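You operate a simulated robot arm through the tools that you are given. There is no shell and no other tool. Be economical: measure what you need, move in short steps, check, and stop when the job is done.

Carry out the task below with a simulated robot arm. There is one attempt and no reset: what you move stays moved.

TASK
Fit ring and small blank on the test pipe, clamp, pump to 60 kPa or more.
Fine: read the vacuum screen; leave it clamped under vacuum, vent shut.

It is judged by the outcome, as a careful person would: the job done as asked, and still so three seconds after it is handed in. It fails if anything else is knocked over, pushed out of place, dropped, spilled or broken.

THE ROBOT
A 7-joint arm with a two-finger parallel gripper, fixed in place. Base frame: the origin is at the foot of the arm, x ahead of it, y to its left, z up; the work surface is at about z = 4. Lengths are in mm, angles in rad, forces in N, time in s.
With the tool pointing down near the work surface it reaches from about 240 to 620 mm from the base axis. Its first joint turns from -1.152 to 1.152 rad. Payload 2.6 kg.
Tool frame: the origin (TCP) lies between the finger pads and is the grasp point; the fingertips stand 30 mm ahead of it; z points along the fingers, y is the line along which they close. The gripper opens to 94 mm. The fingers are 28 mm wide and 10 mm thick; the gripper's body (50 by 96 mm) begins 55 mm behind the TCP.
Orientation is that of the tool frame in the base frame, as [roll, pitch, yaw] about the fixed x, y, z axes, in that order (R = Rz(yaw) Ry(pitch) Rx(roll)). With the fingers straight down and closing along the base's y, the tool's x points along the base's -x, its y along +y and its z along -z.

THE INTERFACE
- The arm moves only by the tool move_arm. Its argument "motion" is text: rows parted by semicolons, each of 7 numbers parted by spaces: the gripper command, from -1 (fully open) to 1 (shut), values between in proportion, then the shift along the tool's x, y, z in mm, then the turn, a rotation vector about the tool's x, y, z in rad. In form: fingers dx dy dz ax ay az; .... A call has 1 to 10 rows; each row shifts and turns the commanded pose from where the row before left it, along the tool's axes as they then stand. A row lasts 0.2 s, in which the tool goes at most 50 mm and 0.15 rad; a call with a longer step from one row to the next is refused whole, and so is a gripper value outside its range. A pose out of reach is approached as far as the arm can. The call stops where the force on the tool passes 70 N (or 10 N more than at its start, if that is more) or the arm is blocked; 0.2 s more then pass. The fingers move at their own pace (about 72 mm/s each) and stop on an object; they squeeze with about 22 N. The grip force told is the motor's: it shows also when the fingers shut on nothing. Time passes only in rows, and 0.2 s behind the last, so rows that do not move let the fingers close. It gives the time, the measured TCP pose, the force on the tool (base axes), the opening and the grip force at its end, in the units of the frame above (readings bear some noise), and new pictures: "views" is both (left out), scene, wrist or none.
- Cameras (640 x 400 px; columns grow to the right, rows downward): "scene" is fixed at [38, 435.2, 569.1]; the picture's right is [-0.75, -0.66, 0.00], its down [-0.35, 0.40, -0.85] and it looks along [0.56, -0.63, -0.53] (base axes); focal length 326 px, centre (320, 200). "wrist" rides on the gripper at [-37, 0, -58] in the tool frame; the picture's right is [0.00, -1.00, 0.00], its down [0.97, 0.00, -0.24] and it looks along [0.24, 0.00, 0.97] (tool axes); focal length 218 px, centre (320, 200).
- pixel_to_xyz(camera, pixels): there is no depth. For up to 12 entries [column, row, z] of the newest picture of that camera ("zoom" is the newest enlarged one), the place [x, y] in the base frame at which the ray of that pixel passes the height z, good to about 2 mm. No time passes.
- inspect(camera, box): a new picture of the part [left, top, right, bottom] of that camera's present view, enlarged. No time passes.
- hand_in(): hands the job in; it is judged then, once.

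Work in short steps. Measure before you move; look again where a grasp or a placing could have gone wrong, and mend it. You have 80 turns and 120 pictures in all, the two below and enlarged ones among them. Open the gripper and draw the arm clear of the work before you hand the job in, unless the task says otherwise; then end with one line.

The tools are called after "Request:" by a JSON object that holds its "method" and its "body". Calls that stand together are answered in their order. move_arm: Moves the arm, as the interface text tells. Its arguments: {"type":"object","properties":{"motion":{"type":"string"},"views":{"type":"string","enum":["both","scene","wrist","none"]}},"required":["motion"]} The other tools are called the same way: pixel_to_xyz (camera, pixels) gives the place at which the rays of pixels pass given heights; inspect (camera, box) takes an enlarged picture of a part of a camera's view; hand_in () hands the job in.

At the start:

```text
clock: 0.0
ee_pos: [370.4, 156.6, 376.7]
ee_rot: [3.14, 0.002, -3.14]
contact_force: [0.3, -0.1, -0.3]
gripper_width: 93.9
gripper_force: 0.0
```

scene: 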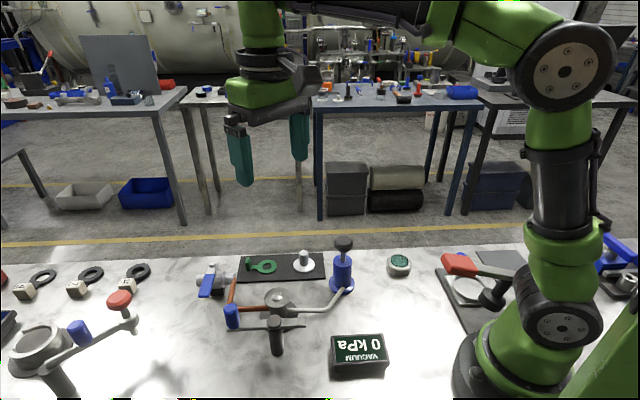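
wrist: 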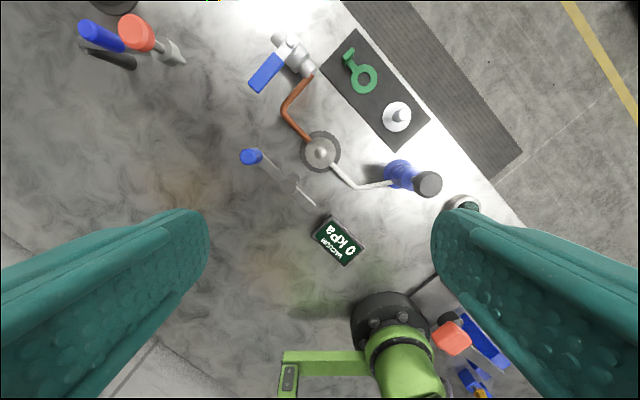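

The pictures show a test pipe (around scene 278,298), a mat with green ring and white blank, a blue pump, a vent valve with blue lever, and a clamp. I enlarge them.

Request:
{"method": "inspect", "body": {"camera": "scene", "box": [190, 230, 420, 390]}}

Request:
{"method": "inspect", "body": {"camera": "wrist", "box": [230, 20, 480, 280]}}

Request:
{"method": "inspect", "body": {"camera": "scene", "box": [0, 240, 240, 400]}}

```text
2.50 times, centred on (305, 310) of scene
```

zoom: 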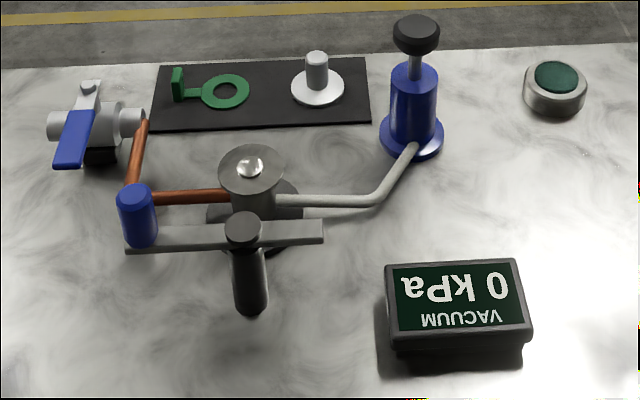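

```text
1.54 times, centred on (355, 150) of wrist
```

zoom: 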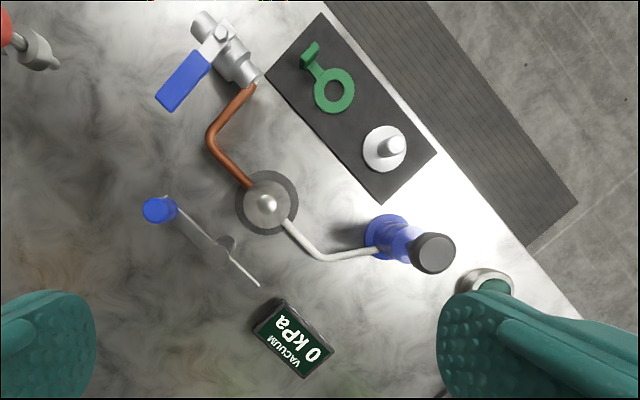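

```text
2.50 times, centred on (120, 320) of scene
```

zoom: 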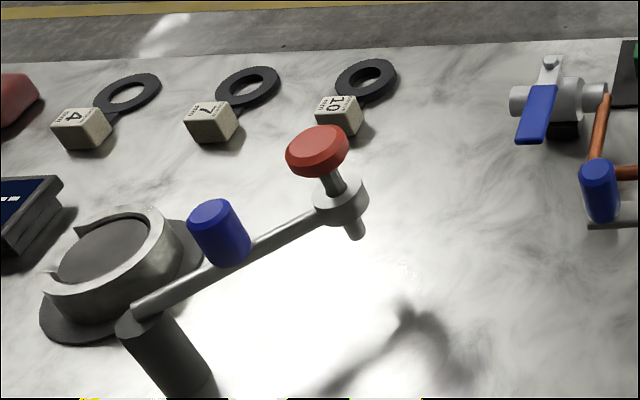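

Request:
{"method": "inspect", "body": {"camera": "scene", "box": [400, 220, 640, 400]}}

Request:
{"method": "inspect", "body": {"camera": "scene", "box": [210, 270, 330, 360]}}

Request:
{"method": "pixel_to_xyz", "body": {"camera": "wrist", "pixels": [[320, 153, 4], [320, 153, 50], [249, 156, 50], [249, 156, 70], [290, 183, 40], [315, 205, 40], [364, 79, 6], [348, 55, 15], [398, 115, 20], [398, 118, 6], [428, 183, 90], [398, 172, 4]]}}

Request:
{"method": "pixel_to_xyz", "body": {"camera": "scene", "pixels": [[280, 296, 4], [280, 296, 50], [232, 309, 50], [232, 309, 70], [278, 320, 40], [278, 353, 4], [263, 267, 6], [303, 267, 6], [304, 252, 25], [343, 243, 90], [342, 286, 4], [280, 296, 30]]}}

```text
2.22 times, centred on (520, 310) of scene
```

zoom: 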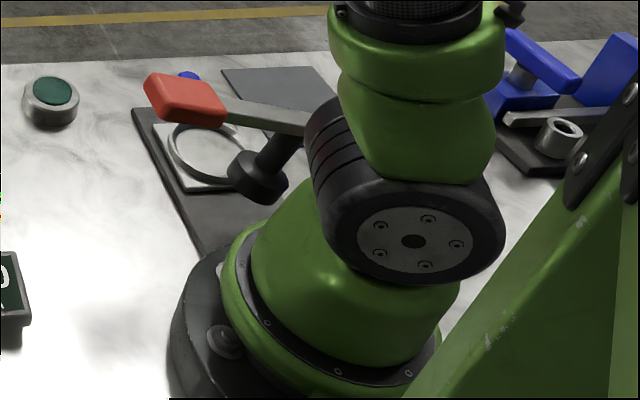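

```text
4.44 times, centred on (270, 315) of scene
```

zoom: 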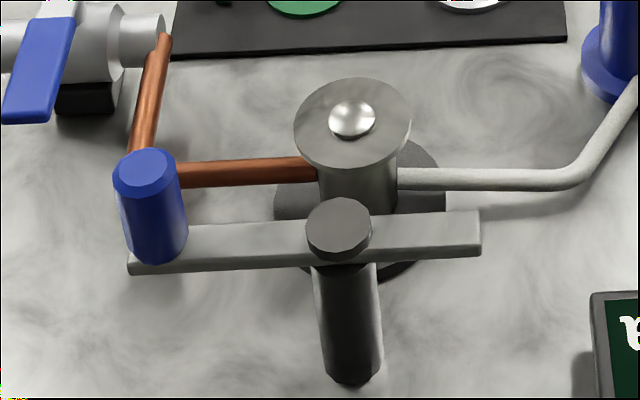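

```text
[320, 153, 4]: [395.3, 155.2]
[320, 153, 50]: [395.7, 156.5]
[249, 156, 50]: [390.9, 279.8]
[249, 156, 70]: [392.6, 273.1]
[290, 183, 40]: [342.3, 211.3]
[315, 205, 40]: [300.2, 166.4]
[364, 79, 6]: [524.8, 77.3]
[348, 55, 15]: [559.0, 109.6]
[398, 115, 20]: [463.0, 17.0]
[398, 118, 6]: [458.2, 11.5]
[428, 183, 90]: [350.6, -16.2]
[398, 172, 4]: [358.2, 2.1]
```

```text
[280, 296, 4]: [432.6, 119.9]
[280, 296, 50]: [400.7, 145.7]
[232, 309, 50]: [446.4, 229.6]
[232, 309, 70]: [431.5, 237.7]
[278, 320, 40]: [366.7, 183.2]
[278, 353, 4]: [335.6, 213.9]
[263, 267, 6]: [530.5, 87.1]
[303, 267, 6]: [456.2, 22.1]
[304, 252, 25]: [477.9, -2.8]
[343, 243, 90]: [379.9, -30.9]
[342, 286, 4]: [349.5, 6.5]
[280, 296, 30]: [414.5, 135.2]
```

I lower and shift the arm for a closer wrist view of pipe, clamp and mat.

Request:
{"method": "move_arm", "body": {"motion": "-1 -30 -12 25 0 0 0; -1 -30 -12 25 0 0 0; -1 -30 -12 25 0 0 0"}}

```text
clock: 0.8
ee_pos: [459.6, 119.7, 303.2]
ee_rot: [3.141, -0.001, 3.141]
contact_force: [-0.7, 0.0, 0.3]
gripper_width: 93.8
gripper_force: 0.1
```

scene: 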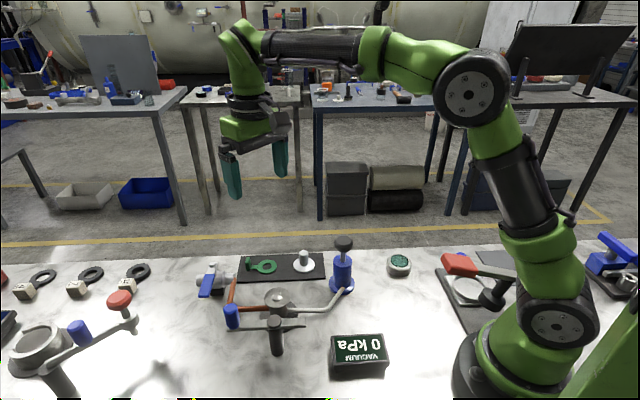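
wrist: 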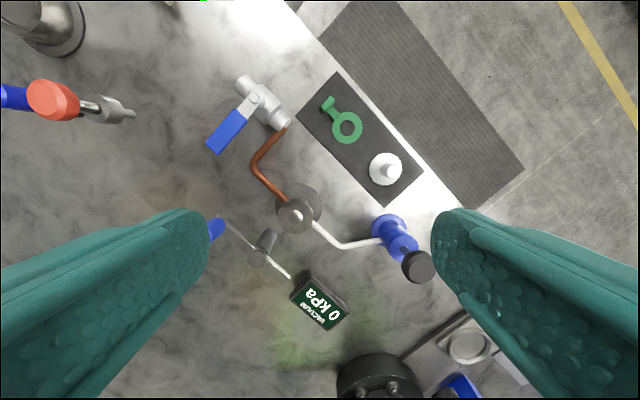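

Request:
{"method": "inspect", "body": {"camera": "wrist", "box": [200, 160, 360, 290]}}

Request:
{"method": "inspect", "body": {"camera": "wrist", "box": [280, 60, 440, 190]}}

Request:
{"method": "inspect", "body": {"camera": "scene", "box": [225, 235, 335, 305]}}

```text
3.08 times, centred on (280, 225) of wrist
```

zoom: 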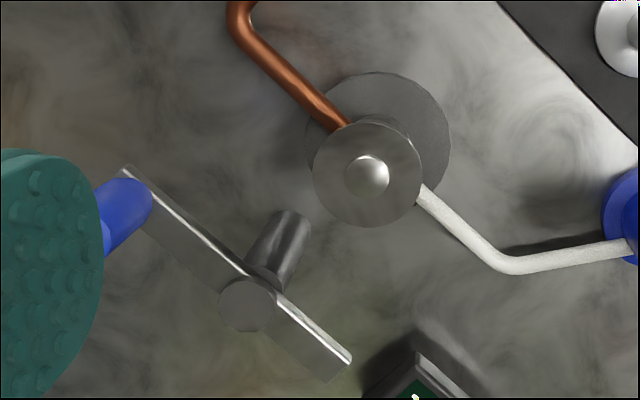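

```text
3.08 times, centred on (360, 125) of wrist
```

zoom: 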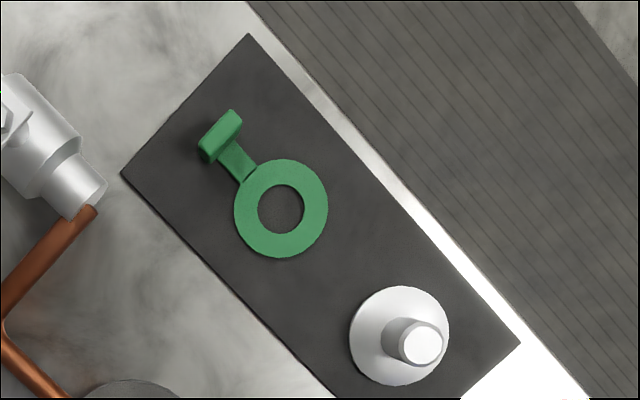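

```text
5.71 times, centred on (280, 270) of scene
```

zoom: 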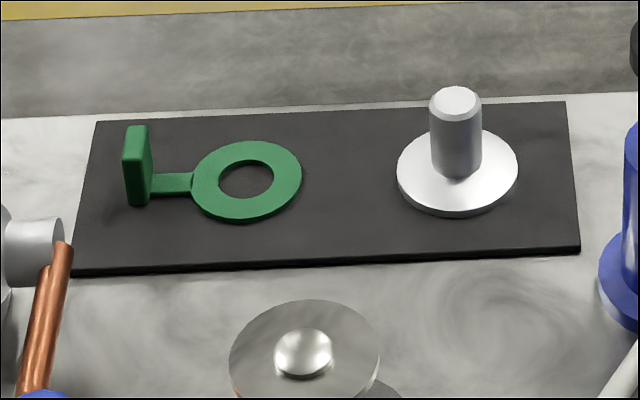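

Request:
{"method": "pixel_to_xyz", "body": {"camera": "wrist", "pixels": [[270.5, 230.5, 4], [256.3, 259, 60], [256.3, 259, 80], [256.3, 259, 100], [300.3, 204, 4], [295.6, 216.5, 40], [295.6, 216.5, 60], [286, 287, 70], [286, 287, 90], [286, 287, 110]]}}

Request:
{"method": "pixel_to_xyz", "body": {"camera": "scene", "pixels": [[277.3, 296.5, 40], [277.3, 296.5, 50], [277.3, 296.5, 60], [275, 321, 60], [275, 321, 80], [275, 321, 100], [278, 355, 4], [231, 305, 80], [231, 305, 100], [231, 305, 120], [305, 322, 80], [305, 322, 100]]}}

Request:
{"method": "pixel_to_xyz", "body": {"camera": "wrist", "pixels": [[347.3, 128, 10], [327.5, 104, 25], [385, 169, 10], [392.9, 171.5, 30], [392.9, 171.5, 40], [418, 267, 60], [418, 267, 80], [418, 267, 100], [386, 229, 4]]}}

Request:
{"method": "pixel_to_xyz", "body": {"camera": "zoom", "pixels": [[246, 180, 10], [137, 130, 25], [137, 130, 30], [457, 172, 10], [455, 98, 30], [455, 98, 40], [305, 345, 50], [305, 345, 60], [303, 345, 40], [140, 205, 7]]}}

```text
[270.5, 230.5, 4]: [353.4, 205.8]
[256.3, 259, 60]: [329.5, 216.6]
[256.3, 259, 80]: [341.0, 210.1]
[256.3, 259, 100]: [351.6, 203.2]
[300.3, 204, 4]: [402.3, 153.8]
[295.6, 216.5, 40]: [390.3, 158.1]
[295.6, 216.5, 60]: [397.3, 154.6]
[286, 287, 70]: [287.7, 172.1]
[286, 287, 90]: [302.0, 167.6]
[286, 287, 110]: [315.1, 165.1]
```

```text
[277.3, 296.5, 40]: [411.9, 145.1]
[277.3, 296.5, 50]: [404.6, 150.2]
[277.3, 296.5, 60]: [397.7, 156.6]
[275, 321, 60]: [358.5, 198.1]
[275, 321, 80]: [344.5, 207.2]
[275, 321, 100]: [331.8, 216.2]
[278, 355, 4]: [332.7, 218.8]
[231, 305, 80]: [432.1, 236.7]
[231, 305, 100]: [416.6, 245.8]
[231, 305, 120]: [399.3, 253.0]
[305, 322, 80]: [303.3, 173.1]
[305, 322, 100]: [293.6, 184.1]
```

```text
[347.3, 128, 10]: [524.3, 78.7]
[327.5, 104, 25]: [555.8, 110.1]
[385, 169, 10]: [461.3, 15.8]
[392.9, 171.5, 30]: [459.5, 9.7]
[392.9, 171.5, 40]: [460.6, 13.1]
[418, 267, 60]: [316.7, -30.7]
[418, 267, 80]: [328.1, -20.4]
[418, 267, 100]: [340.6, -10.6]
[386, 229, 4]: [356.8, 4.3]
```

```text
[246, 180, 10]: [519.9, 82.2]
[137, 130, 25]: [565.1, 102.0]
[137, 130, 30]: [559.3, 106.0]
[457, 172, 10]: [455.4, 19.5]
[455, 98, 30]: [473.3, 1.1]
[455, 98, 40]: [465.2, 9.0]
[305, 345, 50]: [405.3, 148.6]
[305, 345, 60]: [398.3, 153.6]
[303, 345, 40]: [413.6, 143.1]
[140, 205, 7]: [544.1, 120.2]
```

Ring centre ≈(523,79), tab ≈(556,109), top z≈30; pipe top ≈(397.5,155,60); blank ≈(461,14). I move above the tab with the tool turned 45° for a closer look.

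Request:
{"method": "move_arm", "body": {"motion": "-1 -27 -4 40 0 0 0; -1 -27 -4 40 0 0 0; -1 -27 -4 40 0 0 0; -1 0 0 0 0 0 0.131; -1 0 0 0 0 0 0.131; -1 0 0 0 0 0 0.131; -1 0 0 0 0 0 0.131; -1 0 0 0 0 0 0.131; -1 0 0 0 0 0 0.131"}}

```text
clock: 2.8
ee_pos: [541.3, 108.1, 182.2]
ee_rot: [-3.14, 0.0, 2.353]
contact_force: [0.2, 0.8, 0.0]
gripper_width: 93.8
gripper_force: 0.1
```

scene: 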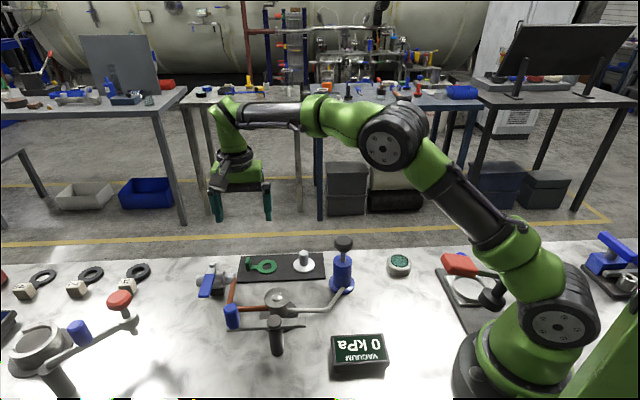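
wrist: 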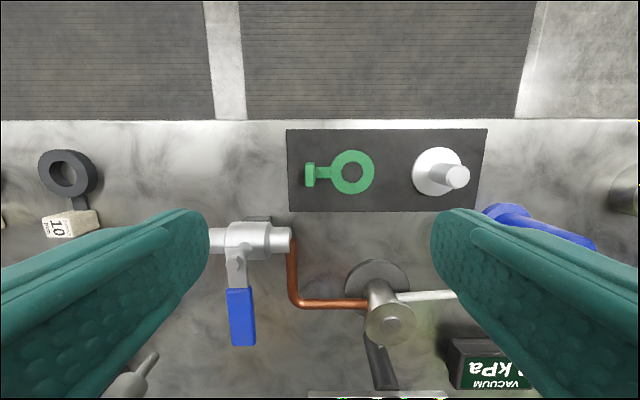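

Request:
{"method": "inspect", "body": {"camera": "wrist", "box": [280, 120, 500, 220]}}

```text
2.91 times, centred on (390, 170) of wrist
```

zoom: 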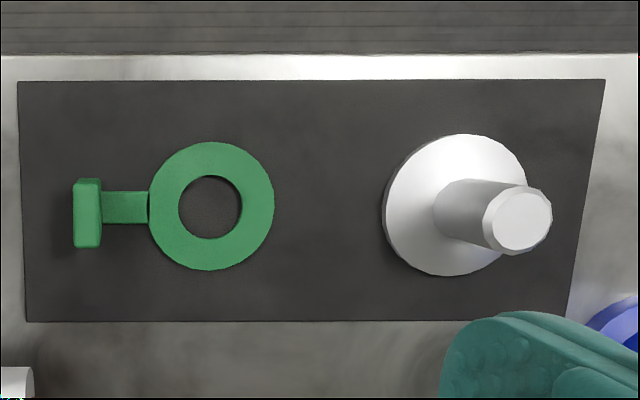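

Request:
{"method": "pixel_to_xyz", "body": {"camera": "zoom", "pixels": [[211, 207, 10], [87, 213, 30], [87, 213, 26], [148, 206, 10], [273, 206, 10], [455, 207, 10], [387, 207, 10], [520, 218, 40], [520, 218, 46], [178, 207, 10], [241, 207, 10], [87, 180, 28]]}}

```text
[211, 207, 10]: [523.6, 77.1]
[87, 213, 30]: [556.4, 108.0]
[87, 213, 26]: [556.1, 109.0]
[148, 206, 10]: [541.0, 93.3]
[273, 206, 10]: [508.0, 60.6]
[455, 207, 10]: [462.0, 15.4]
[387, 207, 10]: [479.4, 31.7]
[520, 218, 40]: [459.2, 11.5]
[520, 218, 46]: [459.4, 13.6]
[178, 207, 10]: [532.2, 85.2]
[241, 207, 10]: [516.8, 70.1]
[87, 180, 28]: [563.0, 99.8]
```

Tab centre (556.3,108.6), radial direction 45°, matching the tool. I centre over the tab with fingers part-open and descend to z≈65.

Request:
{"method": "move_arm", "body": {"motion": "0.2 -10.2 11.1 30 0 0 0; 0.2 0 0 45 0 0 0; 0.2 0 0 42 0 0 0; 0.2 0 0 0 0 0 0"}}

```text
clock: 3.8
ee_pos: [557.9, 109.8, 64.9]
ee_rot: [3.141, -0.001, 2.355]
contact_force: [-0.6, 0.3, -0.1]
gripper_width: 37.6
gripper_force: 0.0
```

scene: 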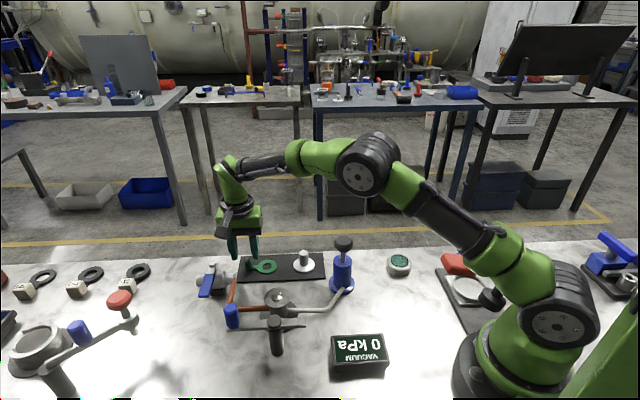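
wrist: 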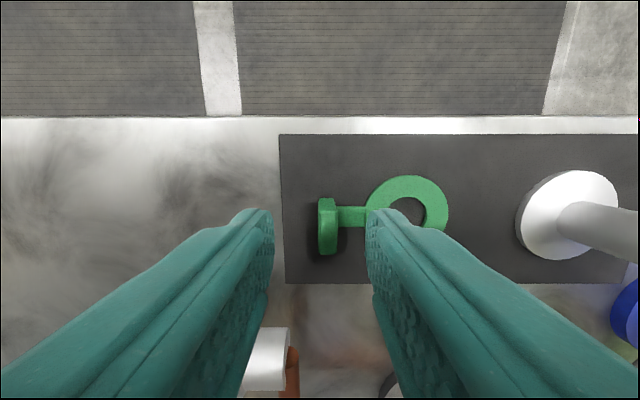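

Request:
{"method": "move_arm", "body": {"motion": "0.2 0 -2.5 12 0 0 0; 0.2 0 0 10 0 0 0; 0.2 0 0 0 0 0 0"}}

Request:
{"method": "inspect", "body": {"camera": "scene", "box": [200, 220, 320, 290]}}

```text
clock: 4.6
ee_pos: [556.7, 108.3, 42.8]
ee_rot: [3.14, 0.001, 2.354]
contact_force: [-0.2, -0.3, 0.0]
gripper_width: 37.6
gripper_force: 0.1
```

scene: 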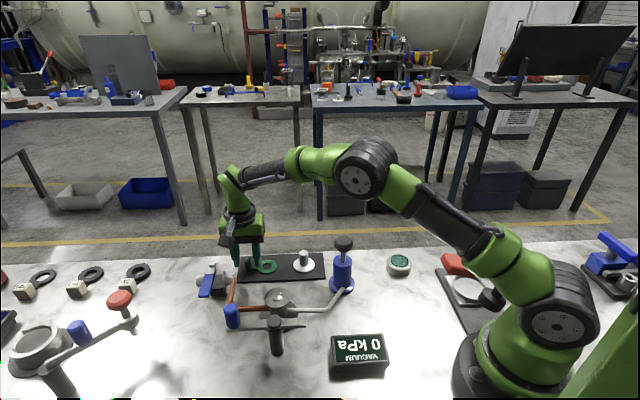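
wrist: 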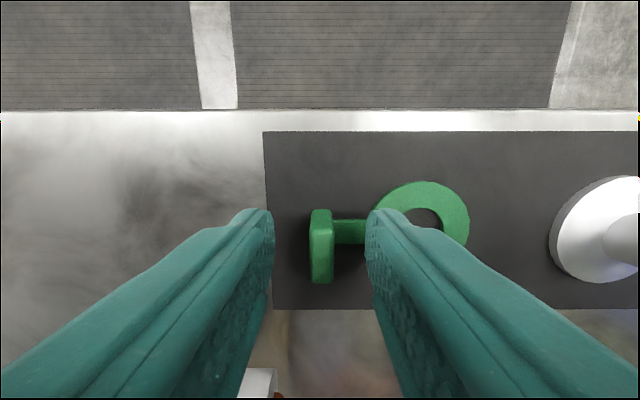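

```text
5.33 times, centred on (260, 255) of scene
```

zoom: 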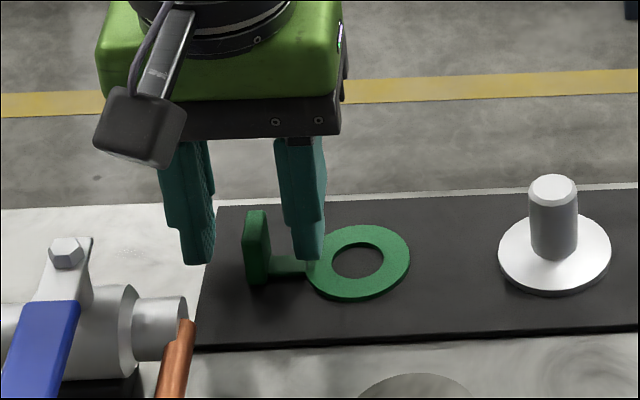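

Well placed and centred around the tab. I close the fingers and lift a little.

Request:
{"method": "move_arm", "body": {"motion": "1 0 0 0 0 0 0; 1 0 0 0 0 0 0; 1 0 0 0 0 0 0; 1 0 0 -30 0 0 0; 1 0 0 -40 0 0 0; 1 0 0 -30 0 0 0"}}

Request:
{"method": "inspect", "body": {"camera": "scene", "box": [200, 190, 320, 270]}}

```text
clock: 6.0
ee_pos: [556.2, 111.1, 142.9]
ee_rot: [3.141, -0.001, 2.355]
contact_force: [0.3, -0.7, -1.0]
gripper_width: 7.9
gripper_force: 21.9
```

scene: 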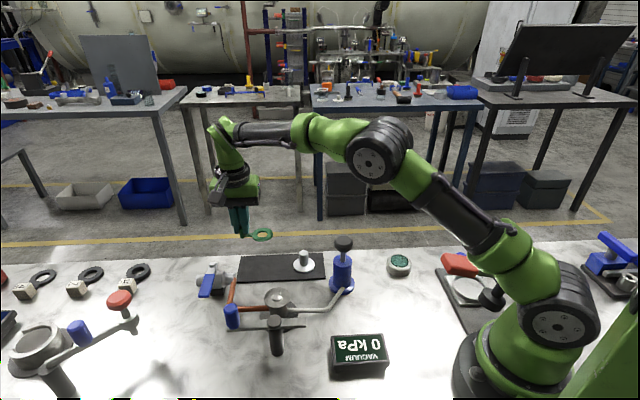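
wrist: 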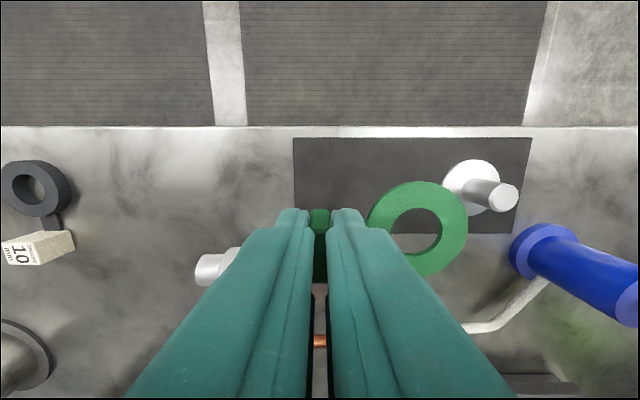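

```text
5.00 times, centred on (260, 230) of scene
```

zoom: 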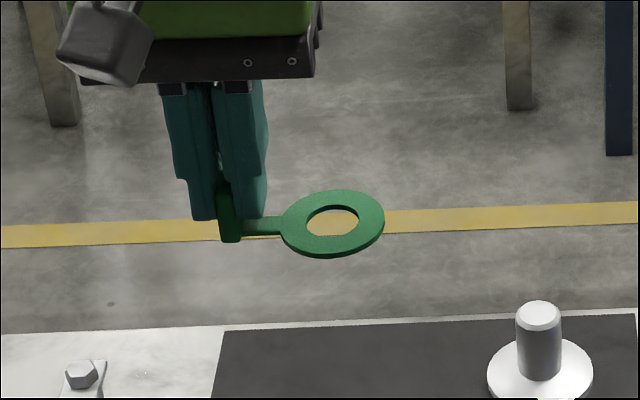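

Ring held level by its tab. I query the ring centre from the wrist view and carry it above the pipe.

Request:
{"method": "pixel_to_xyz", "body": {"camera": "wrist", "pixels": [[418, 228, 109], [418, 228, 111], [416, 231, 109]]}}

Request:
{"method": "move_arm", "body": {"motion": "1 35.8 -9 0 0 0 0; 1 35.8 -9 0 0 0 0; 1 35.8 -9 0 0 0 0; 1 35.8 -9.2 0 0 0 0; 1 0 0 0 0 0 0"}}

Request:
{"method": "inspect", "body": {"camera": "scene", "box": [210, 220, 370, 340]}}

Request:
{"method": "inspect", "body": {"camera": "wrist", "box": [300, 150, 500, 300]}}

```text
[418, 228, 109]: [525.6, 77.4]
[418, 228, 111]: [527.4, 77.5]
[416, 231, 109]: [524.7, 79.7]
```

```text
clock: 7.2
ee_pos: [432.3, 185.8, 142.7]
ee_rot: [-3.141, -0.001, 2.354]
contact_force: [-0.2, -0.6, -0.6]
gripper_width: 7.7
gripper_force: 21.8
```

scene: 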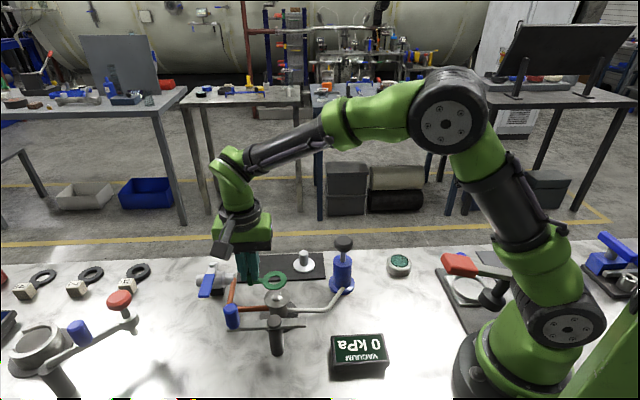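
wrist: 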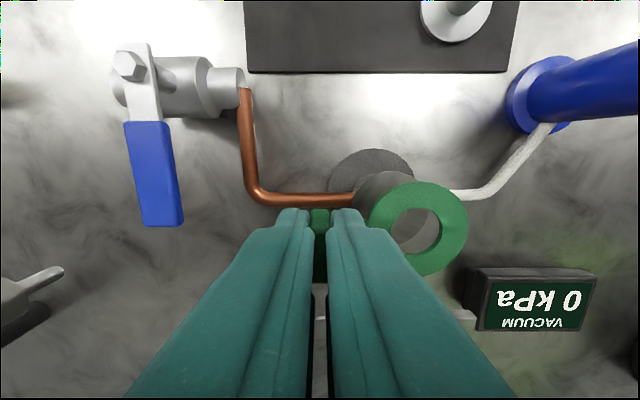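

```text
3.33 times, centred on (290, 280) of scene
```

zoom: 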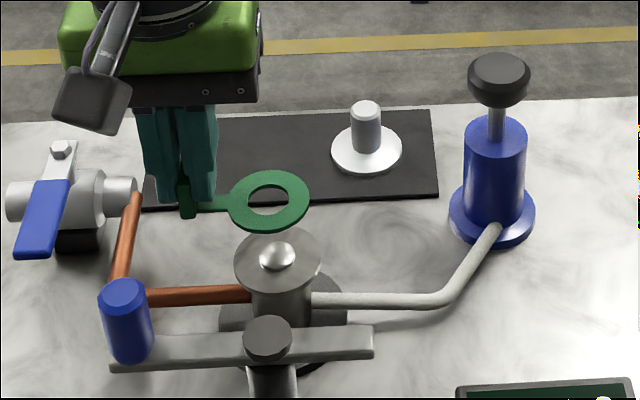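

```text
2.67 times, centred on (400, 225) of wrist
```

zoom: 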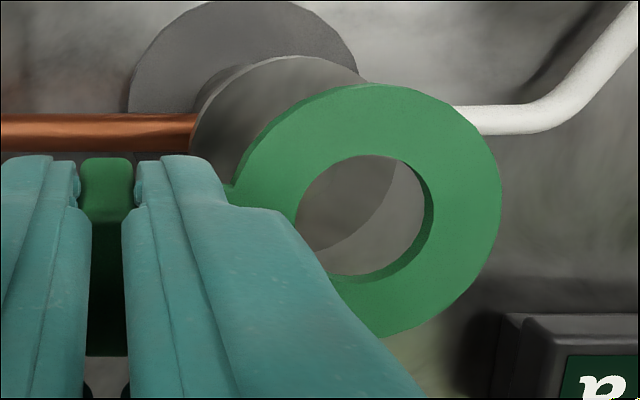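

Request:
{"method": "pixel_to_xyz", "body": {"camera": "zoom", "pixels": [[365, 211, 109], [365, 211, 107], [293, 153, 60], [293, 57, 60], [190, 150, 60], [293, 153, 56], [293, 153, 64]]}}

Request:
{"method": "inspect", "body": {"camera": "scene", "box": [250, 260, 310, 330]}}

```text
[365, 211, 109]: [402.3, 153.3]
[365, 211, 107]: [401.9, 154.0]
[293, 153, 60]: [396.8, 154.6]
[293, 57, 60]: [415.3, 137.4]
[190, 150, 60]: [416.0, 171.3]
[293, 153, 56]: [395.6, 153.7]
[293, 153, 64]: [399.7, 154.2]
```

```text
5.71 times, centred on (280, 295) of scene
```

zoom: 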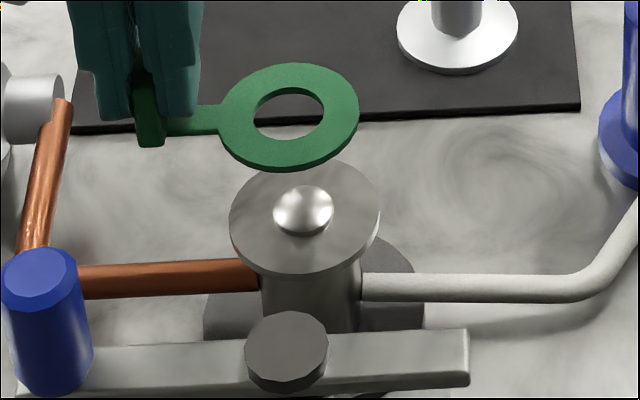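

Ring centre ≈(402,153.5), pipe ≈(397.3,154.7): correct and descend most of the way.

Request:
{"method": "move_arm", "body": {"motion": "1 4.1 -2.7 0 0 0 0; 1 0 0 20 0 0 0; 1 0 0 16 0 0 0; 1 0 0 0 0 0 0"}}

Request:
{"method": "inspect", "body": {"camera": "scene", "box": [240, 260, 310, 330]}}

Request:
{"method": "inspect", "body": {"camera": "wrist", "box": [340, 160, 480, 290]}}

```text
clock: 8.2
ee_pos: [425.6, 184.0, 105.1]
ee_rot: [3.141, -0.001, 2.356]
contact_force: [-0.3, -0.3, 0.0]
gripper_width: 7.2
gripper_force: 21.7
```

scene: 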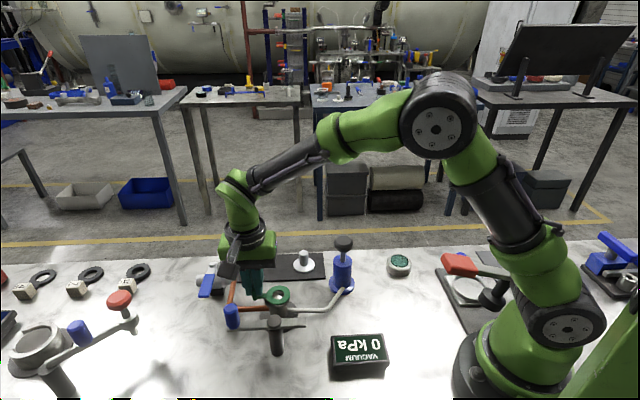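
wrist: 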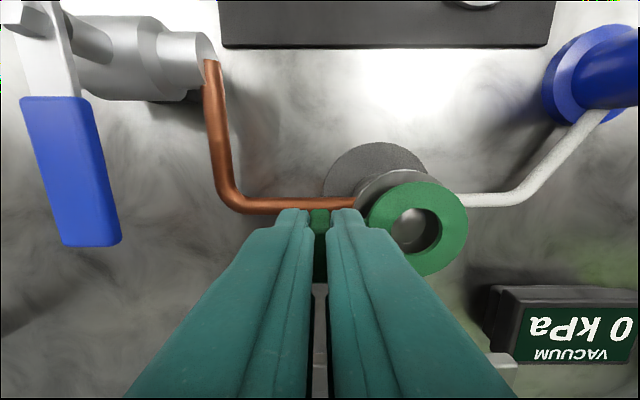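

```text
5.71 times, centred on (275, 295) of scene
```

zoom: 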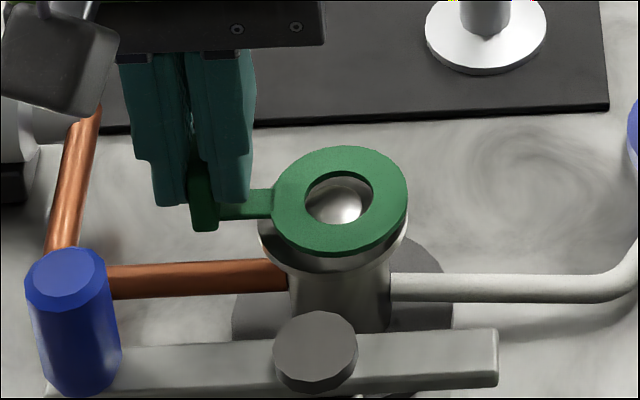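

```text
3.08 times, centred on (410, 225) of wrist
```

zoom: 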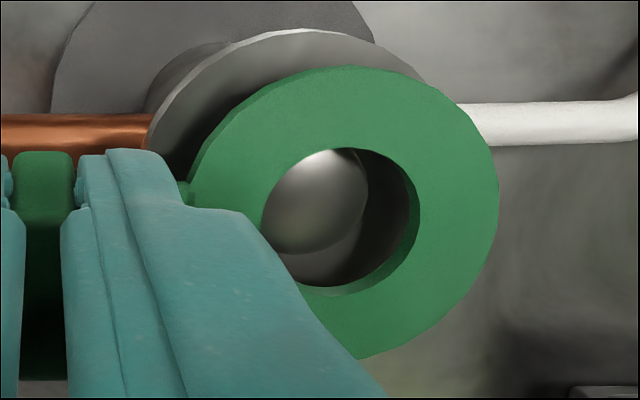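

Request:
{"method": "pixel_to_xyz", "body": {"camera": "zoom", "pixels": [[342, 211, 72], [342, 211, 70], [290, 28, 60], [147, 150, 60], [185, 200, 72], [498, 200, 72], [342, 65, 72], [342, 358, 72]]}}

Request:
{"method": "inspect", "body": {"camera": "scene", "box": [255, 275, 300, 315]}}

```text
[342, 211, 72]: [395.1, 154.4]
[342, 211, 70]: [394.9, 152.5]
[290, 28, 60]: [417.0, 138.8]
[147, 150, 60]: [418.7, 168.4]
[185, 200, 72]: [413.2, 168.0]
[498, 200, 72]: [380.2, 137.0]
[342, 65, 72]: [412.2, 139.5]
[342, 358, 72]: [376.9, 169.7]
```

```text
10.00 times, centred on (278, 295) of scene
```

zoom: 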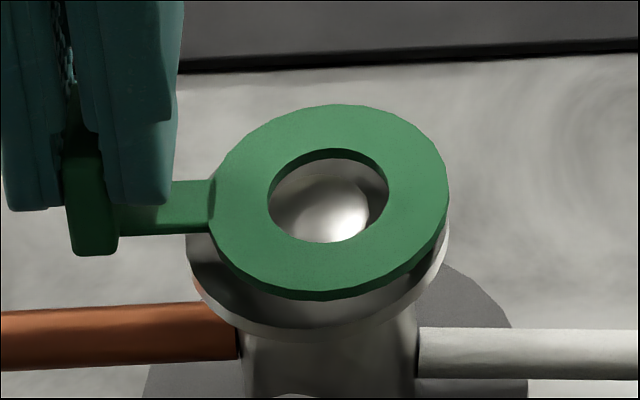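

Ring needs about +1.9 mm along tool y and −1.5 mm along tool x. I correct and lower 6 mm.

Request:
{"method": "move_arm", "body": {"motion": "1 -1.5 1.9 0 0 0 0; 1 0 0 3 0 0 0; 1 0 0 3 0 0 0; 1 0 0 0 0 0 0", "views": "none"}}

Request:
{"method": "inspect", "body": {"camera": "scene", "box": [255, 275, 300, 315]}}

```text
clock: 9.2
ee_pos: [427.3, 184.2, 101.7]
ee_rot: [3.14, 0.002, 2.357]
contact_force: [2.5, 0.4, 4.1]
gripper_width: 7.5
gripper_force: 22.2
```

```text
10.00 times, centred on (278, 295) of scene
```

zoom: 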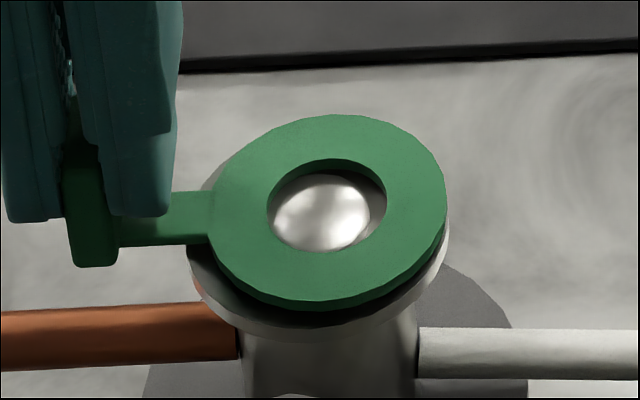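

Request:
{"method": "move_arm", "body": {"motion": "1 0 0 0 0 0 0", "views": "wrist"}}

Request:
{"method": "inspect", "body": {"camera": "wrist", "box": [340, 160, 480, 290]}}

```text
clock: 9.6
ee_pos: [426.0, 185.0, 100.4]
ee_rot: [3.139, -0.001, 2.355]
contact_force: [3.3, 1.2, 3.0]
gripper_width: 7.6
gripper_force: 22.0
```

wrist: 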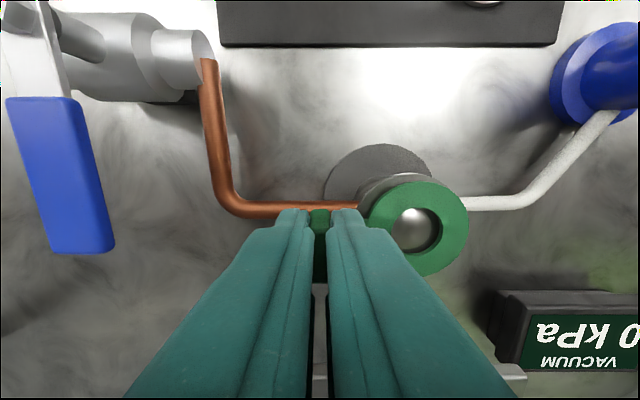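

```text
3.08 times, centred on (410, 225) of wrist
```

zoom: 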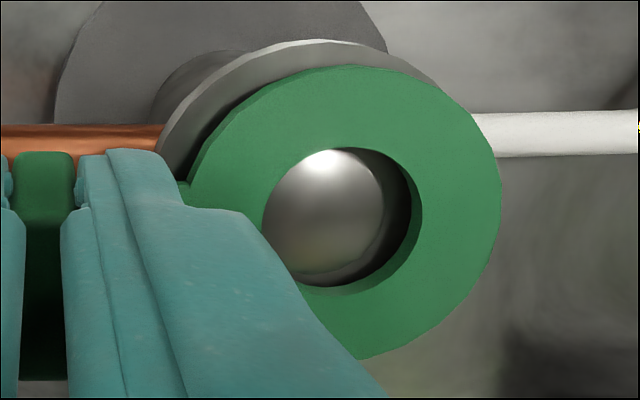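

The nub on the pipe touches the hole's upper-left edge; I raise 1 mm, shift +2.2 in tool y and −1 in tool x, and lower.

Request:
{"method": "move_arm", "body": {"motion": "1 0 0 -2 0 0 0; 1 -1 2.2 0 0 0 0; 1 0 0 0 0 0 0; 1 0 0 2 0 0 0; 1 0 0 1 0 0 0; 1 0 0 0 0 0 0", "views": "wrist"}}

Request:
{"method": "inspect", "body": {"camera": "wrist", "box": [340, 160, 480, 290]}}

Request:
{"method": "inspect", "body": {"camera": "scene", "box": [255, 275, 300, 315]}}

```text
clock: 11.0
ee_pos: [427.7, 186.3, 101.3]
ee_rot: [3.141, 0.001, 2.355]
contact_force: [0.4, 0.1, 0.0]
gripper_width: 7.5
gripper_force: 21.9
```

wrist: 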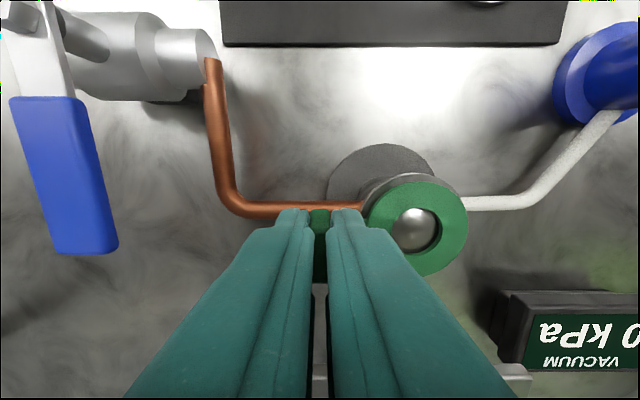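

```text
3.08 times, centred on (410, 225) of wrist
```

zoom: 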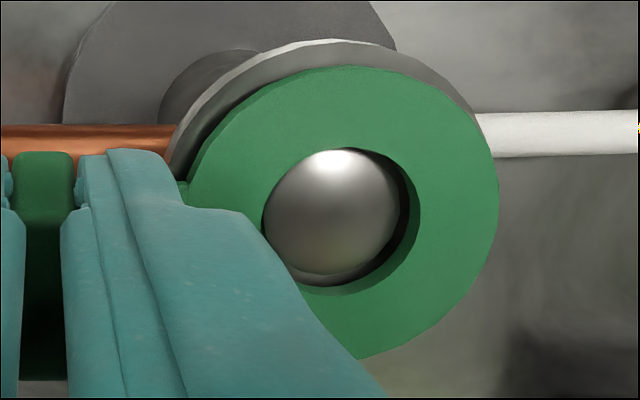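

```text
10.00 times, centred on (278, 295) of scene
```

zoom: 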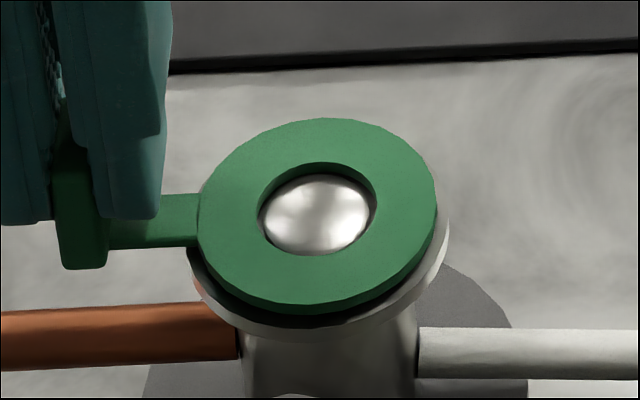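

Now the nub sits inside the hole without force. I lower further in small steps.

Request:
{"method": "move_arm", "body": {"motion": "1 0 0.7 1.5 0 0 0; 1 0 0 1.5 0 0 0; 1 0 0 0 0 0 0", "views": "none"}}

Request:
{"method": "inspect", "body": {"camera": "scene", "box": [255, 275, 300, 315]}}

```text
clock: 11.8
ee_pos: [428.6, 184.8, 98.3]
ee_rot: [-3.141, -0.001, 2.355]
contact_force: [-5.7, -3.9, 12.6]
gripper_width: 7.4
gripper_force: 22.3
```

```text
10.00 times, centred on (278, 295) of scene
```

zoom: 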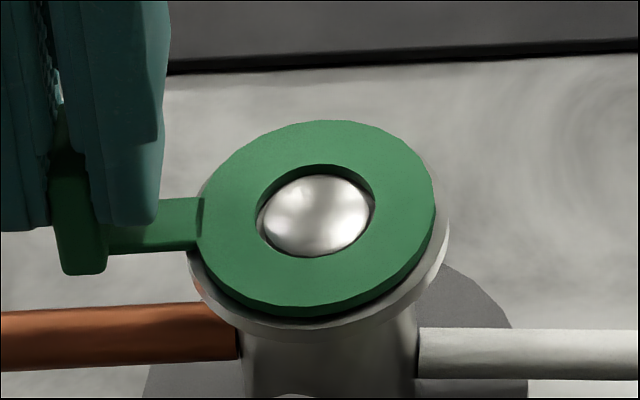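

Request:
{"method": "move_arm", "body": {"motion": "1 0 0 -1 0 0 0; 1 0 -1 0 0 0 0; 1 0 0 1.5 0 0 0; 1 0 0 0 0 0 0", "views": "none"}}

Request:
{"method": "inspect", "body": {"camera": "scene", "box": [255, 275, 300, 315]}}

Request:
{"method": "inspect", "body": {"camera": "wrist", "box": [340, 160, 480, 290]}}

```text
clock: 12.8
ee_pos: [429.0, 185.9, 97.7]
ee_rot: [3.137, -0.001, 2.357]
contact_force: [4.0, 5.6, 15.1]
gripper_width: 7.7
gripper_force: 22.1
```

```text
10.00 times, centred on (278, 295) of scene
```

zoom: 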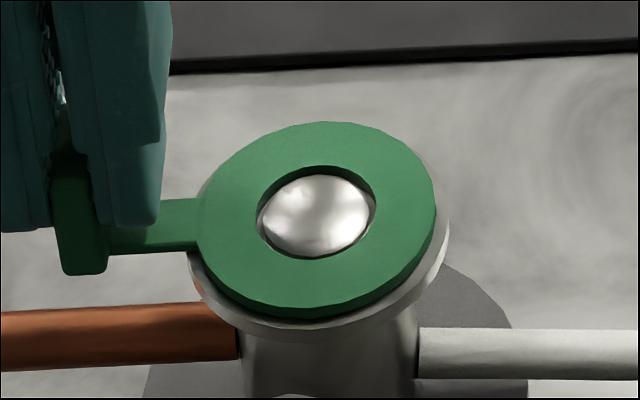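

```text
3.08 times, centred on (410, 225) of wrist
```

zoom: 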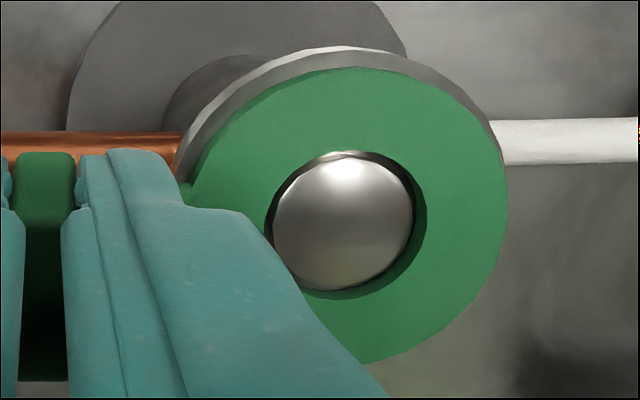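

Nub centred in hole, ring on the pipe. I release slightly and watch it settle.

Request:
{"method": "move_arm", "body": {"motion": "0.6 0 0 0 0 0 0; 0.6 0 0 0 0 0 0; 0.6 0 0 0 0 0 0", "views": "wrist"}}

Request:
{"method": "inspect", "body": {"camera": "scene", "box": [255, 275, 300, 315]}}

```text
clock: 13.6
ee_pos: [428.8, 185.3, 96.6]
ee_rot: [3.14, 0.002, 2.355]
contact_force: [0.6, 0.0, 0.2]
gripper_width: 18.9
gripper_force: 0.0
```

wrist: 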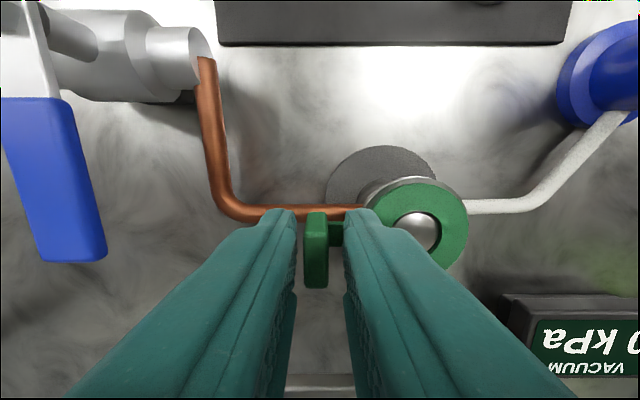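

```text
10.00 times, centred on (278, 295) of scene
```

zoom: 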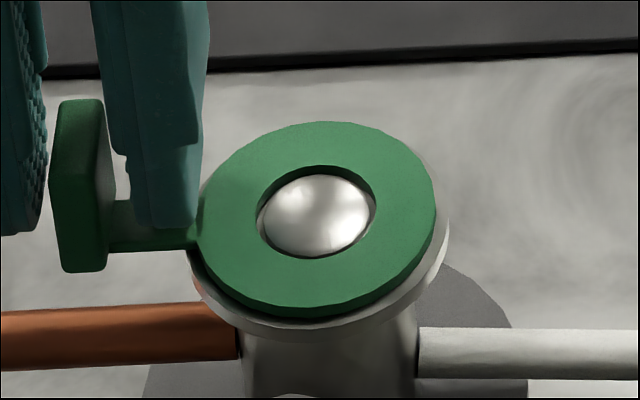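

Request:
{"method": "move_arm", "body": {"motion": "0.6 0 0 -20 0 0 0; 0.6 0 0 -40 0 0 0; 0.6 0 0 -20 0 0 0"}}

Request:
{"method": "inspect", "body": {"camera": "scene", "box": [245, 270, 305, 315]}}

Request:
{"method": "inspect", "body": {"camera": "wrist", "box": [300, 120, 480, 260]}}

```text
clock: 14.4
ee_pos: [426.5, 185.3, 177.6]
ee_rot: [-3.141, 0.0, 2.356]
contact_force: [0.1, 0.4, 0.3]
gripper_width: 18.6
gripper_force: 0.0
```

scene: 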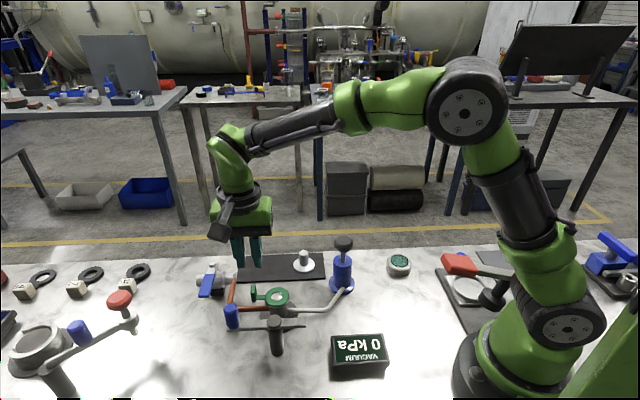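
wrist: 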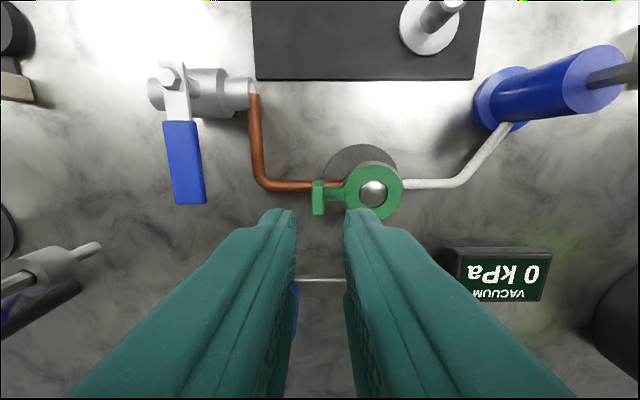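

```text
8.89 times, centred on (275, 292) of scene
```

zoom: 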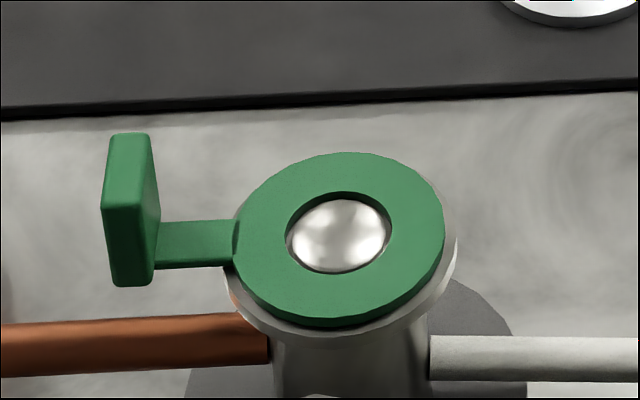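

```text
2.86 times, centred on (390, 190) of wrist
```

zoom: 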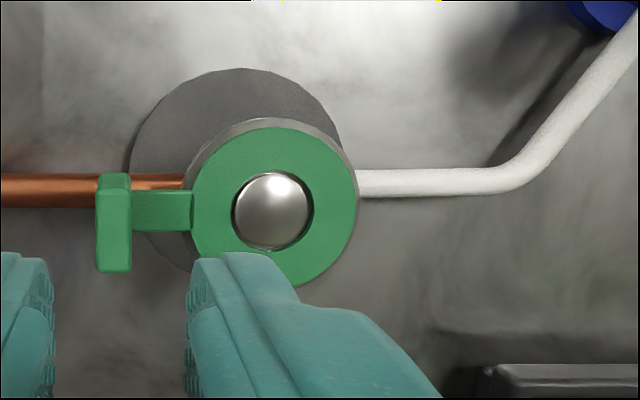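

Ring well seated around the nub. Next I go above the blank at ≈(461,14).

Request:
{"method": "move_arm", "body": {"motion": "0.2 -36.4 -24 0 0 0 0; 0.2 -36.4 -24 0 0 0 0; 0.2 -36.4 -24 0 0 0 0; 0.2 -36.4 -24 0 0 0 0; 0.2 0 0 40 0 0 0; 0.2 0 0 37 0 0 0; 0.2 0 0 0 0 0 0"}}

Request:
{"method": "inspect", "body": {"camera": "scene", "box": [250, 210, 370, 290]}}

```text
clock: 16.0
ee_pos: [462.9, 12.3, 100.8]
ee_rot: [-3.14, 0.0, 2.354]
contact_force: [-0.8, -0.5, -0.7]
gripper_width: 37.8
gripper_force: 0.1
```

scene: 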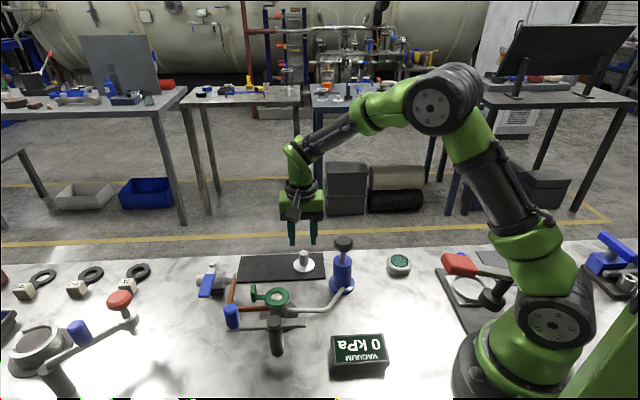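
wrist: 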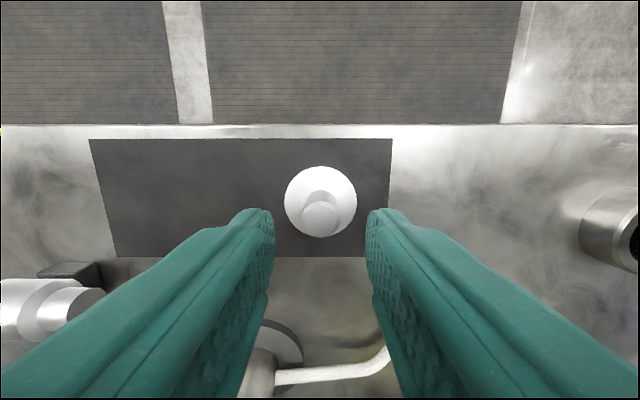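

```text
5.00 times, centred on (310, 250) of scene
```

zoom: 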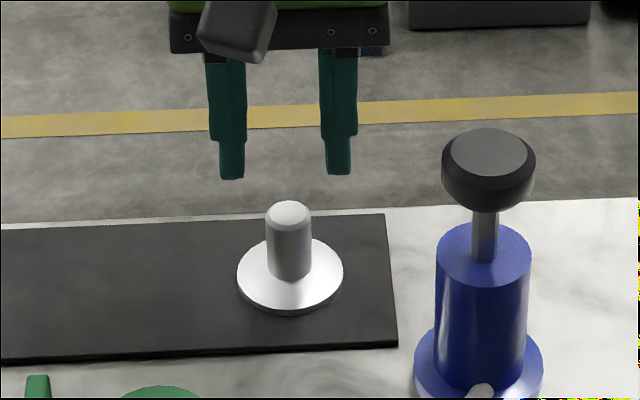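

Centred over stem (column 320, row 216 as expected). Descend to TCP z≈48 and close, then lift.

Request:
{"method": "move_arm", "body": {"motion": "0.2 0 0 28 0 0 0; 0.2 0 0 25 0 0 0; 0.2 0 0 0 0 0 0; 1 0 0 0 0 0 0; 1 0 0 0 0 0 0; 1 0 0 0 0 0 0", "views": "none"}}

Request:
{"method": "inspect", "body": {"camera": "scene", "box": [250, 210, 370, 290]}}

```text
clock: 17.4
ee_pos: [461.8, 13.0, 49.3]
ee_rot: [-3.141, 0.0, 2.356]
contact_force: [0.0, -0.3, -0.8]
gripper_width: 21.0
gripper_force: 22.1
```

```text
5.00 times, centred on (310, 250) of scene
```

zoom: 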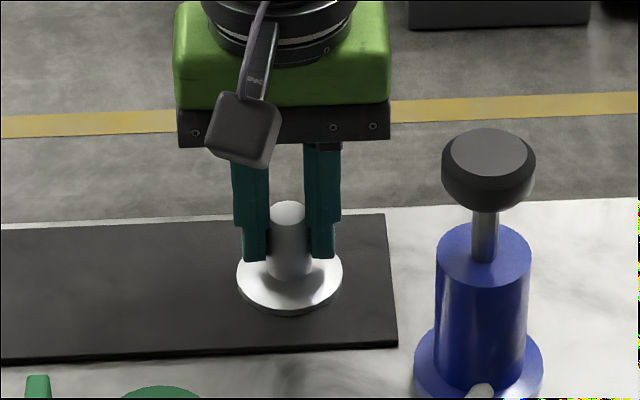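

Request:
{"method": "move_arm", "body": {"motion": "1 0 0 -30 0 0 0; 1 0 0 -40 0 0 0; 1 0 0 -40 0 0 0; 1 36.4 13.5 0 0 0 0; 1 36.4 13.5 0 0 0 0; 1 36.4 13.5 0 0 0 0; 1 36.3 13.5 0 0 0 0; 1 0 0 20 0 0 0; 1 0 0 0 0 0 0"}}

Request:
{"method": "inspect", "body": {"camera": "scene", "box": [235, 245, 315, 315]}}

Request:
{"method": "inspect", "body": {"camera": "wrist", "box": [230, 120, 410, 260]}}

```text
clock: 19.4
ee_pos: [398.7, 154.7, 136.2]
ee_rot: [3.141, 0.0, 2.354]
contact_force: [-1.0, -0.4, -0.7]
gripper_width: 20.9
gripper_force: 22.1
```

scene: 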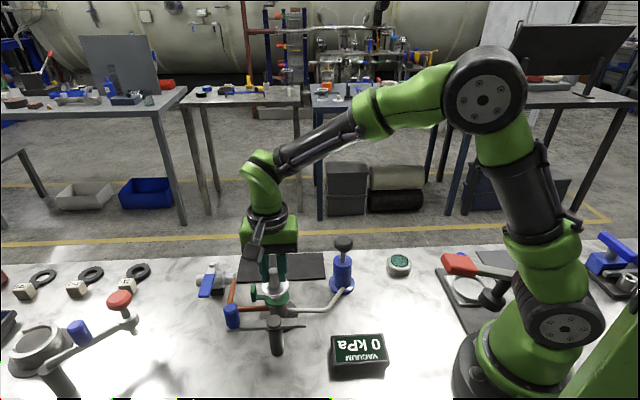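
wrist: 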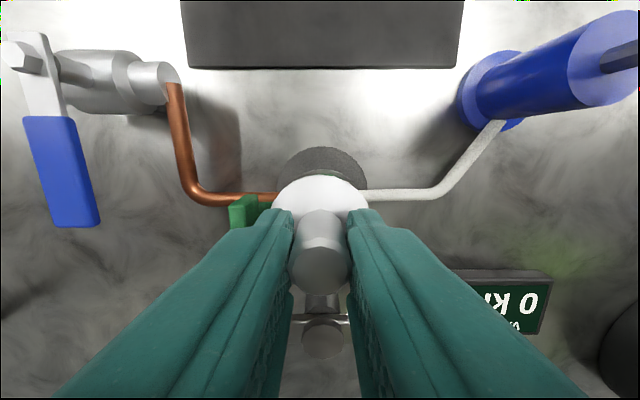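

```text
5.71 times, centred on (275, 280) of scene
```

zoom: 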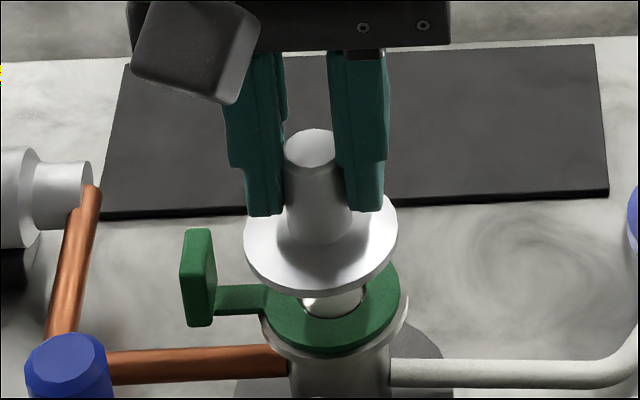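

```text
2.86 times, centred on (320, 190) of wrist
```

zoom: 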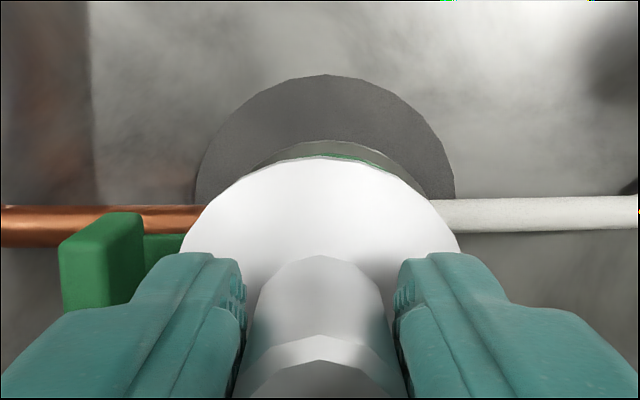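

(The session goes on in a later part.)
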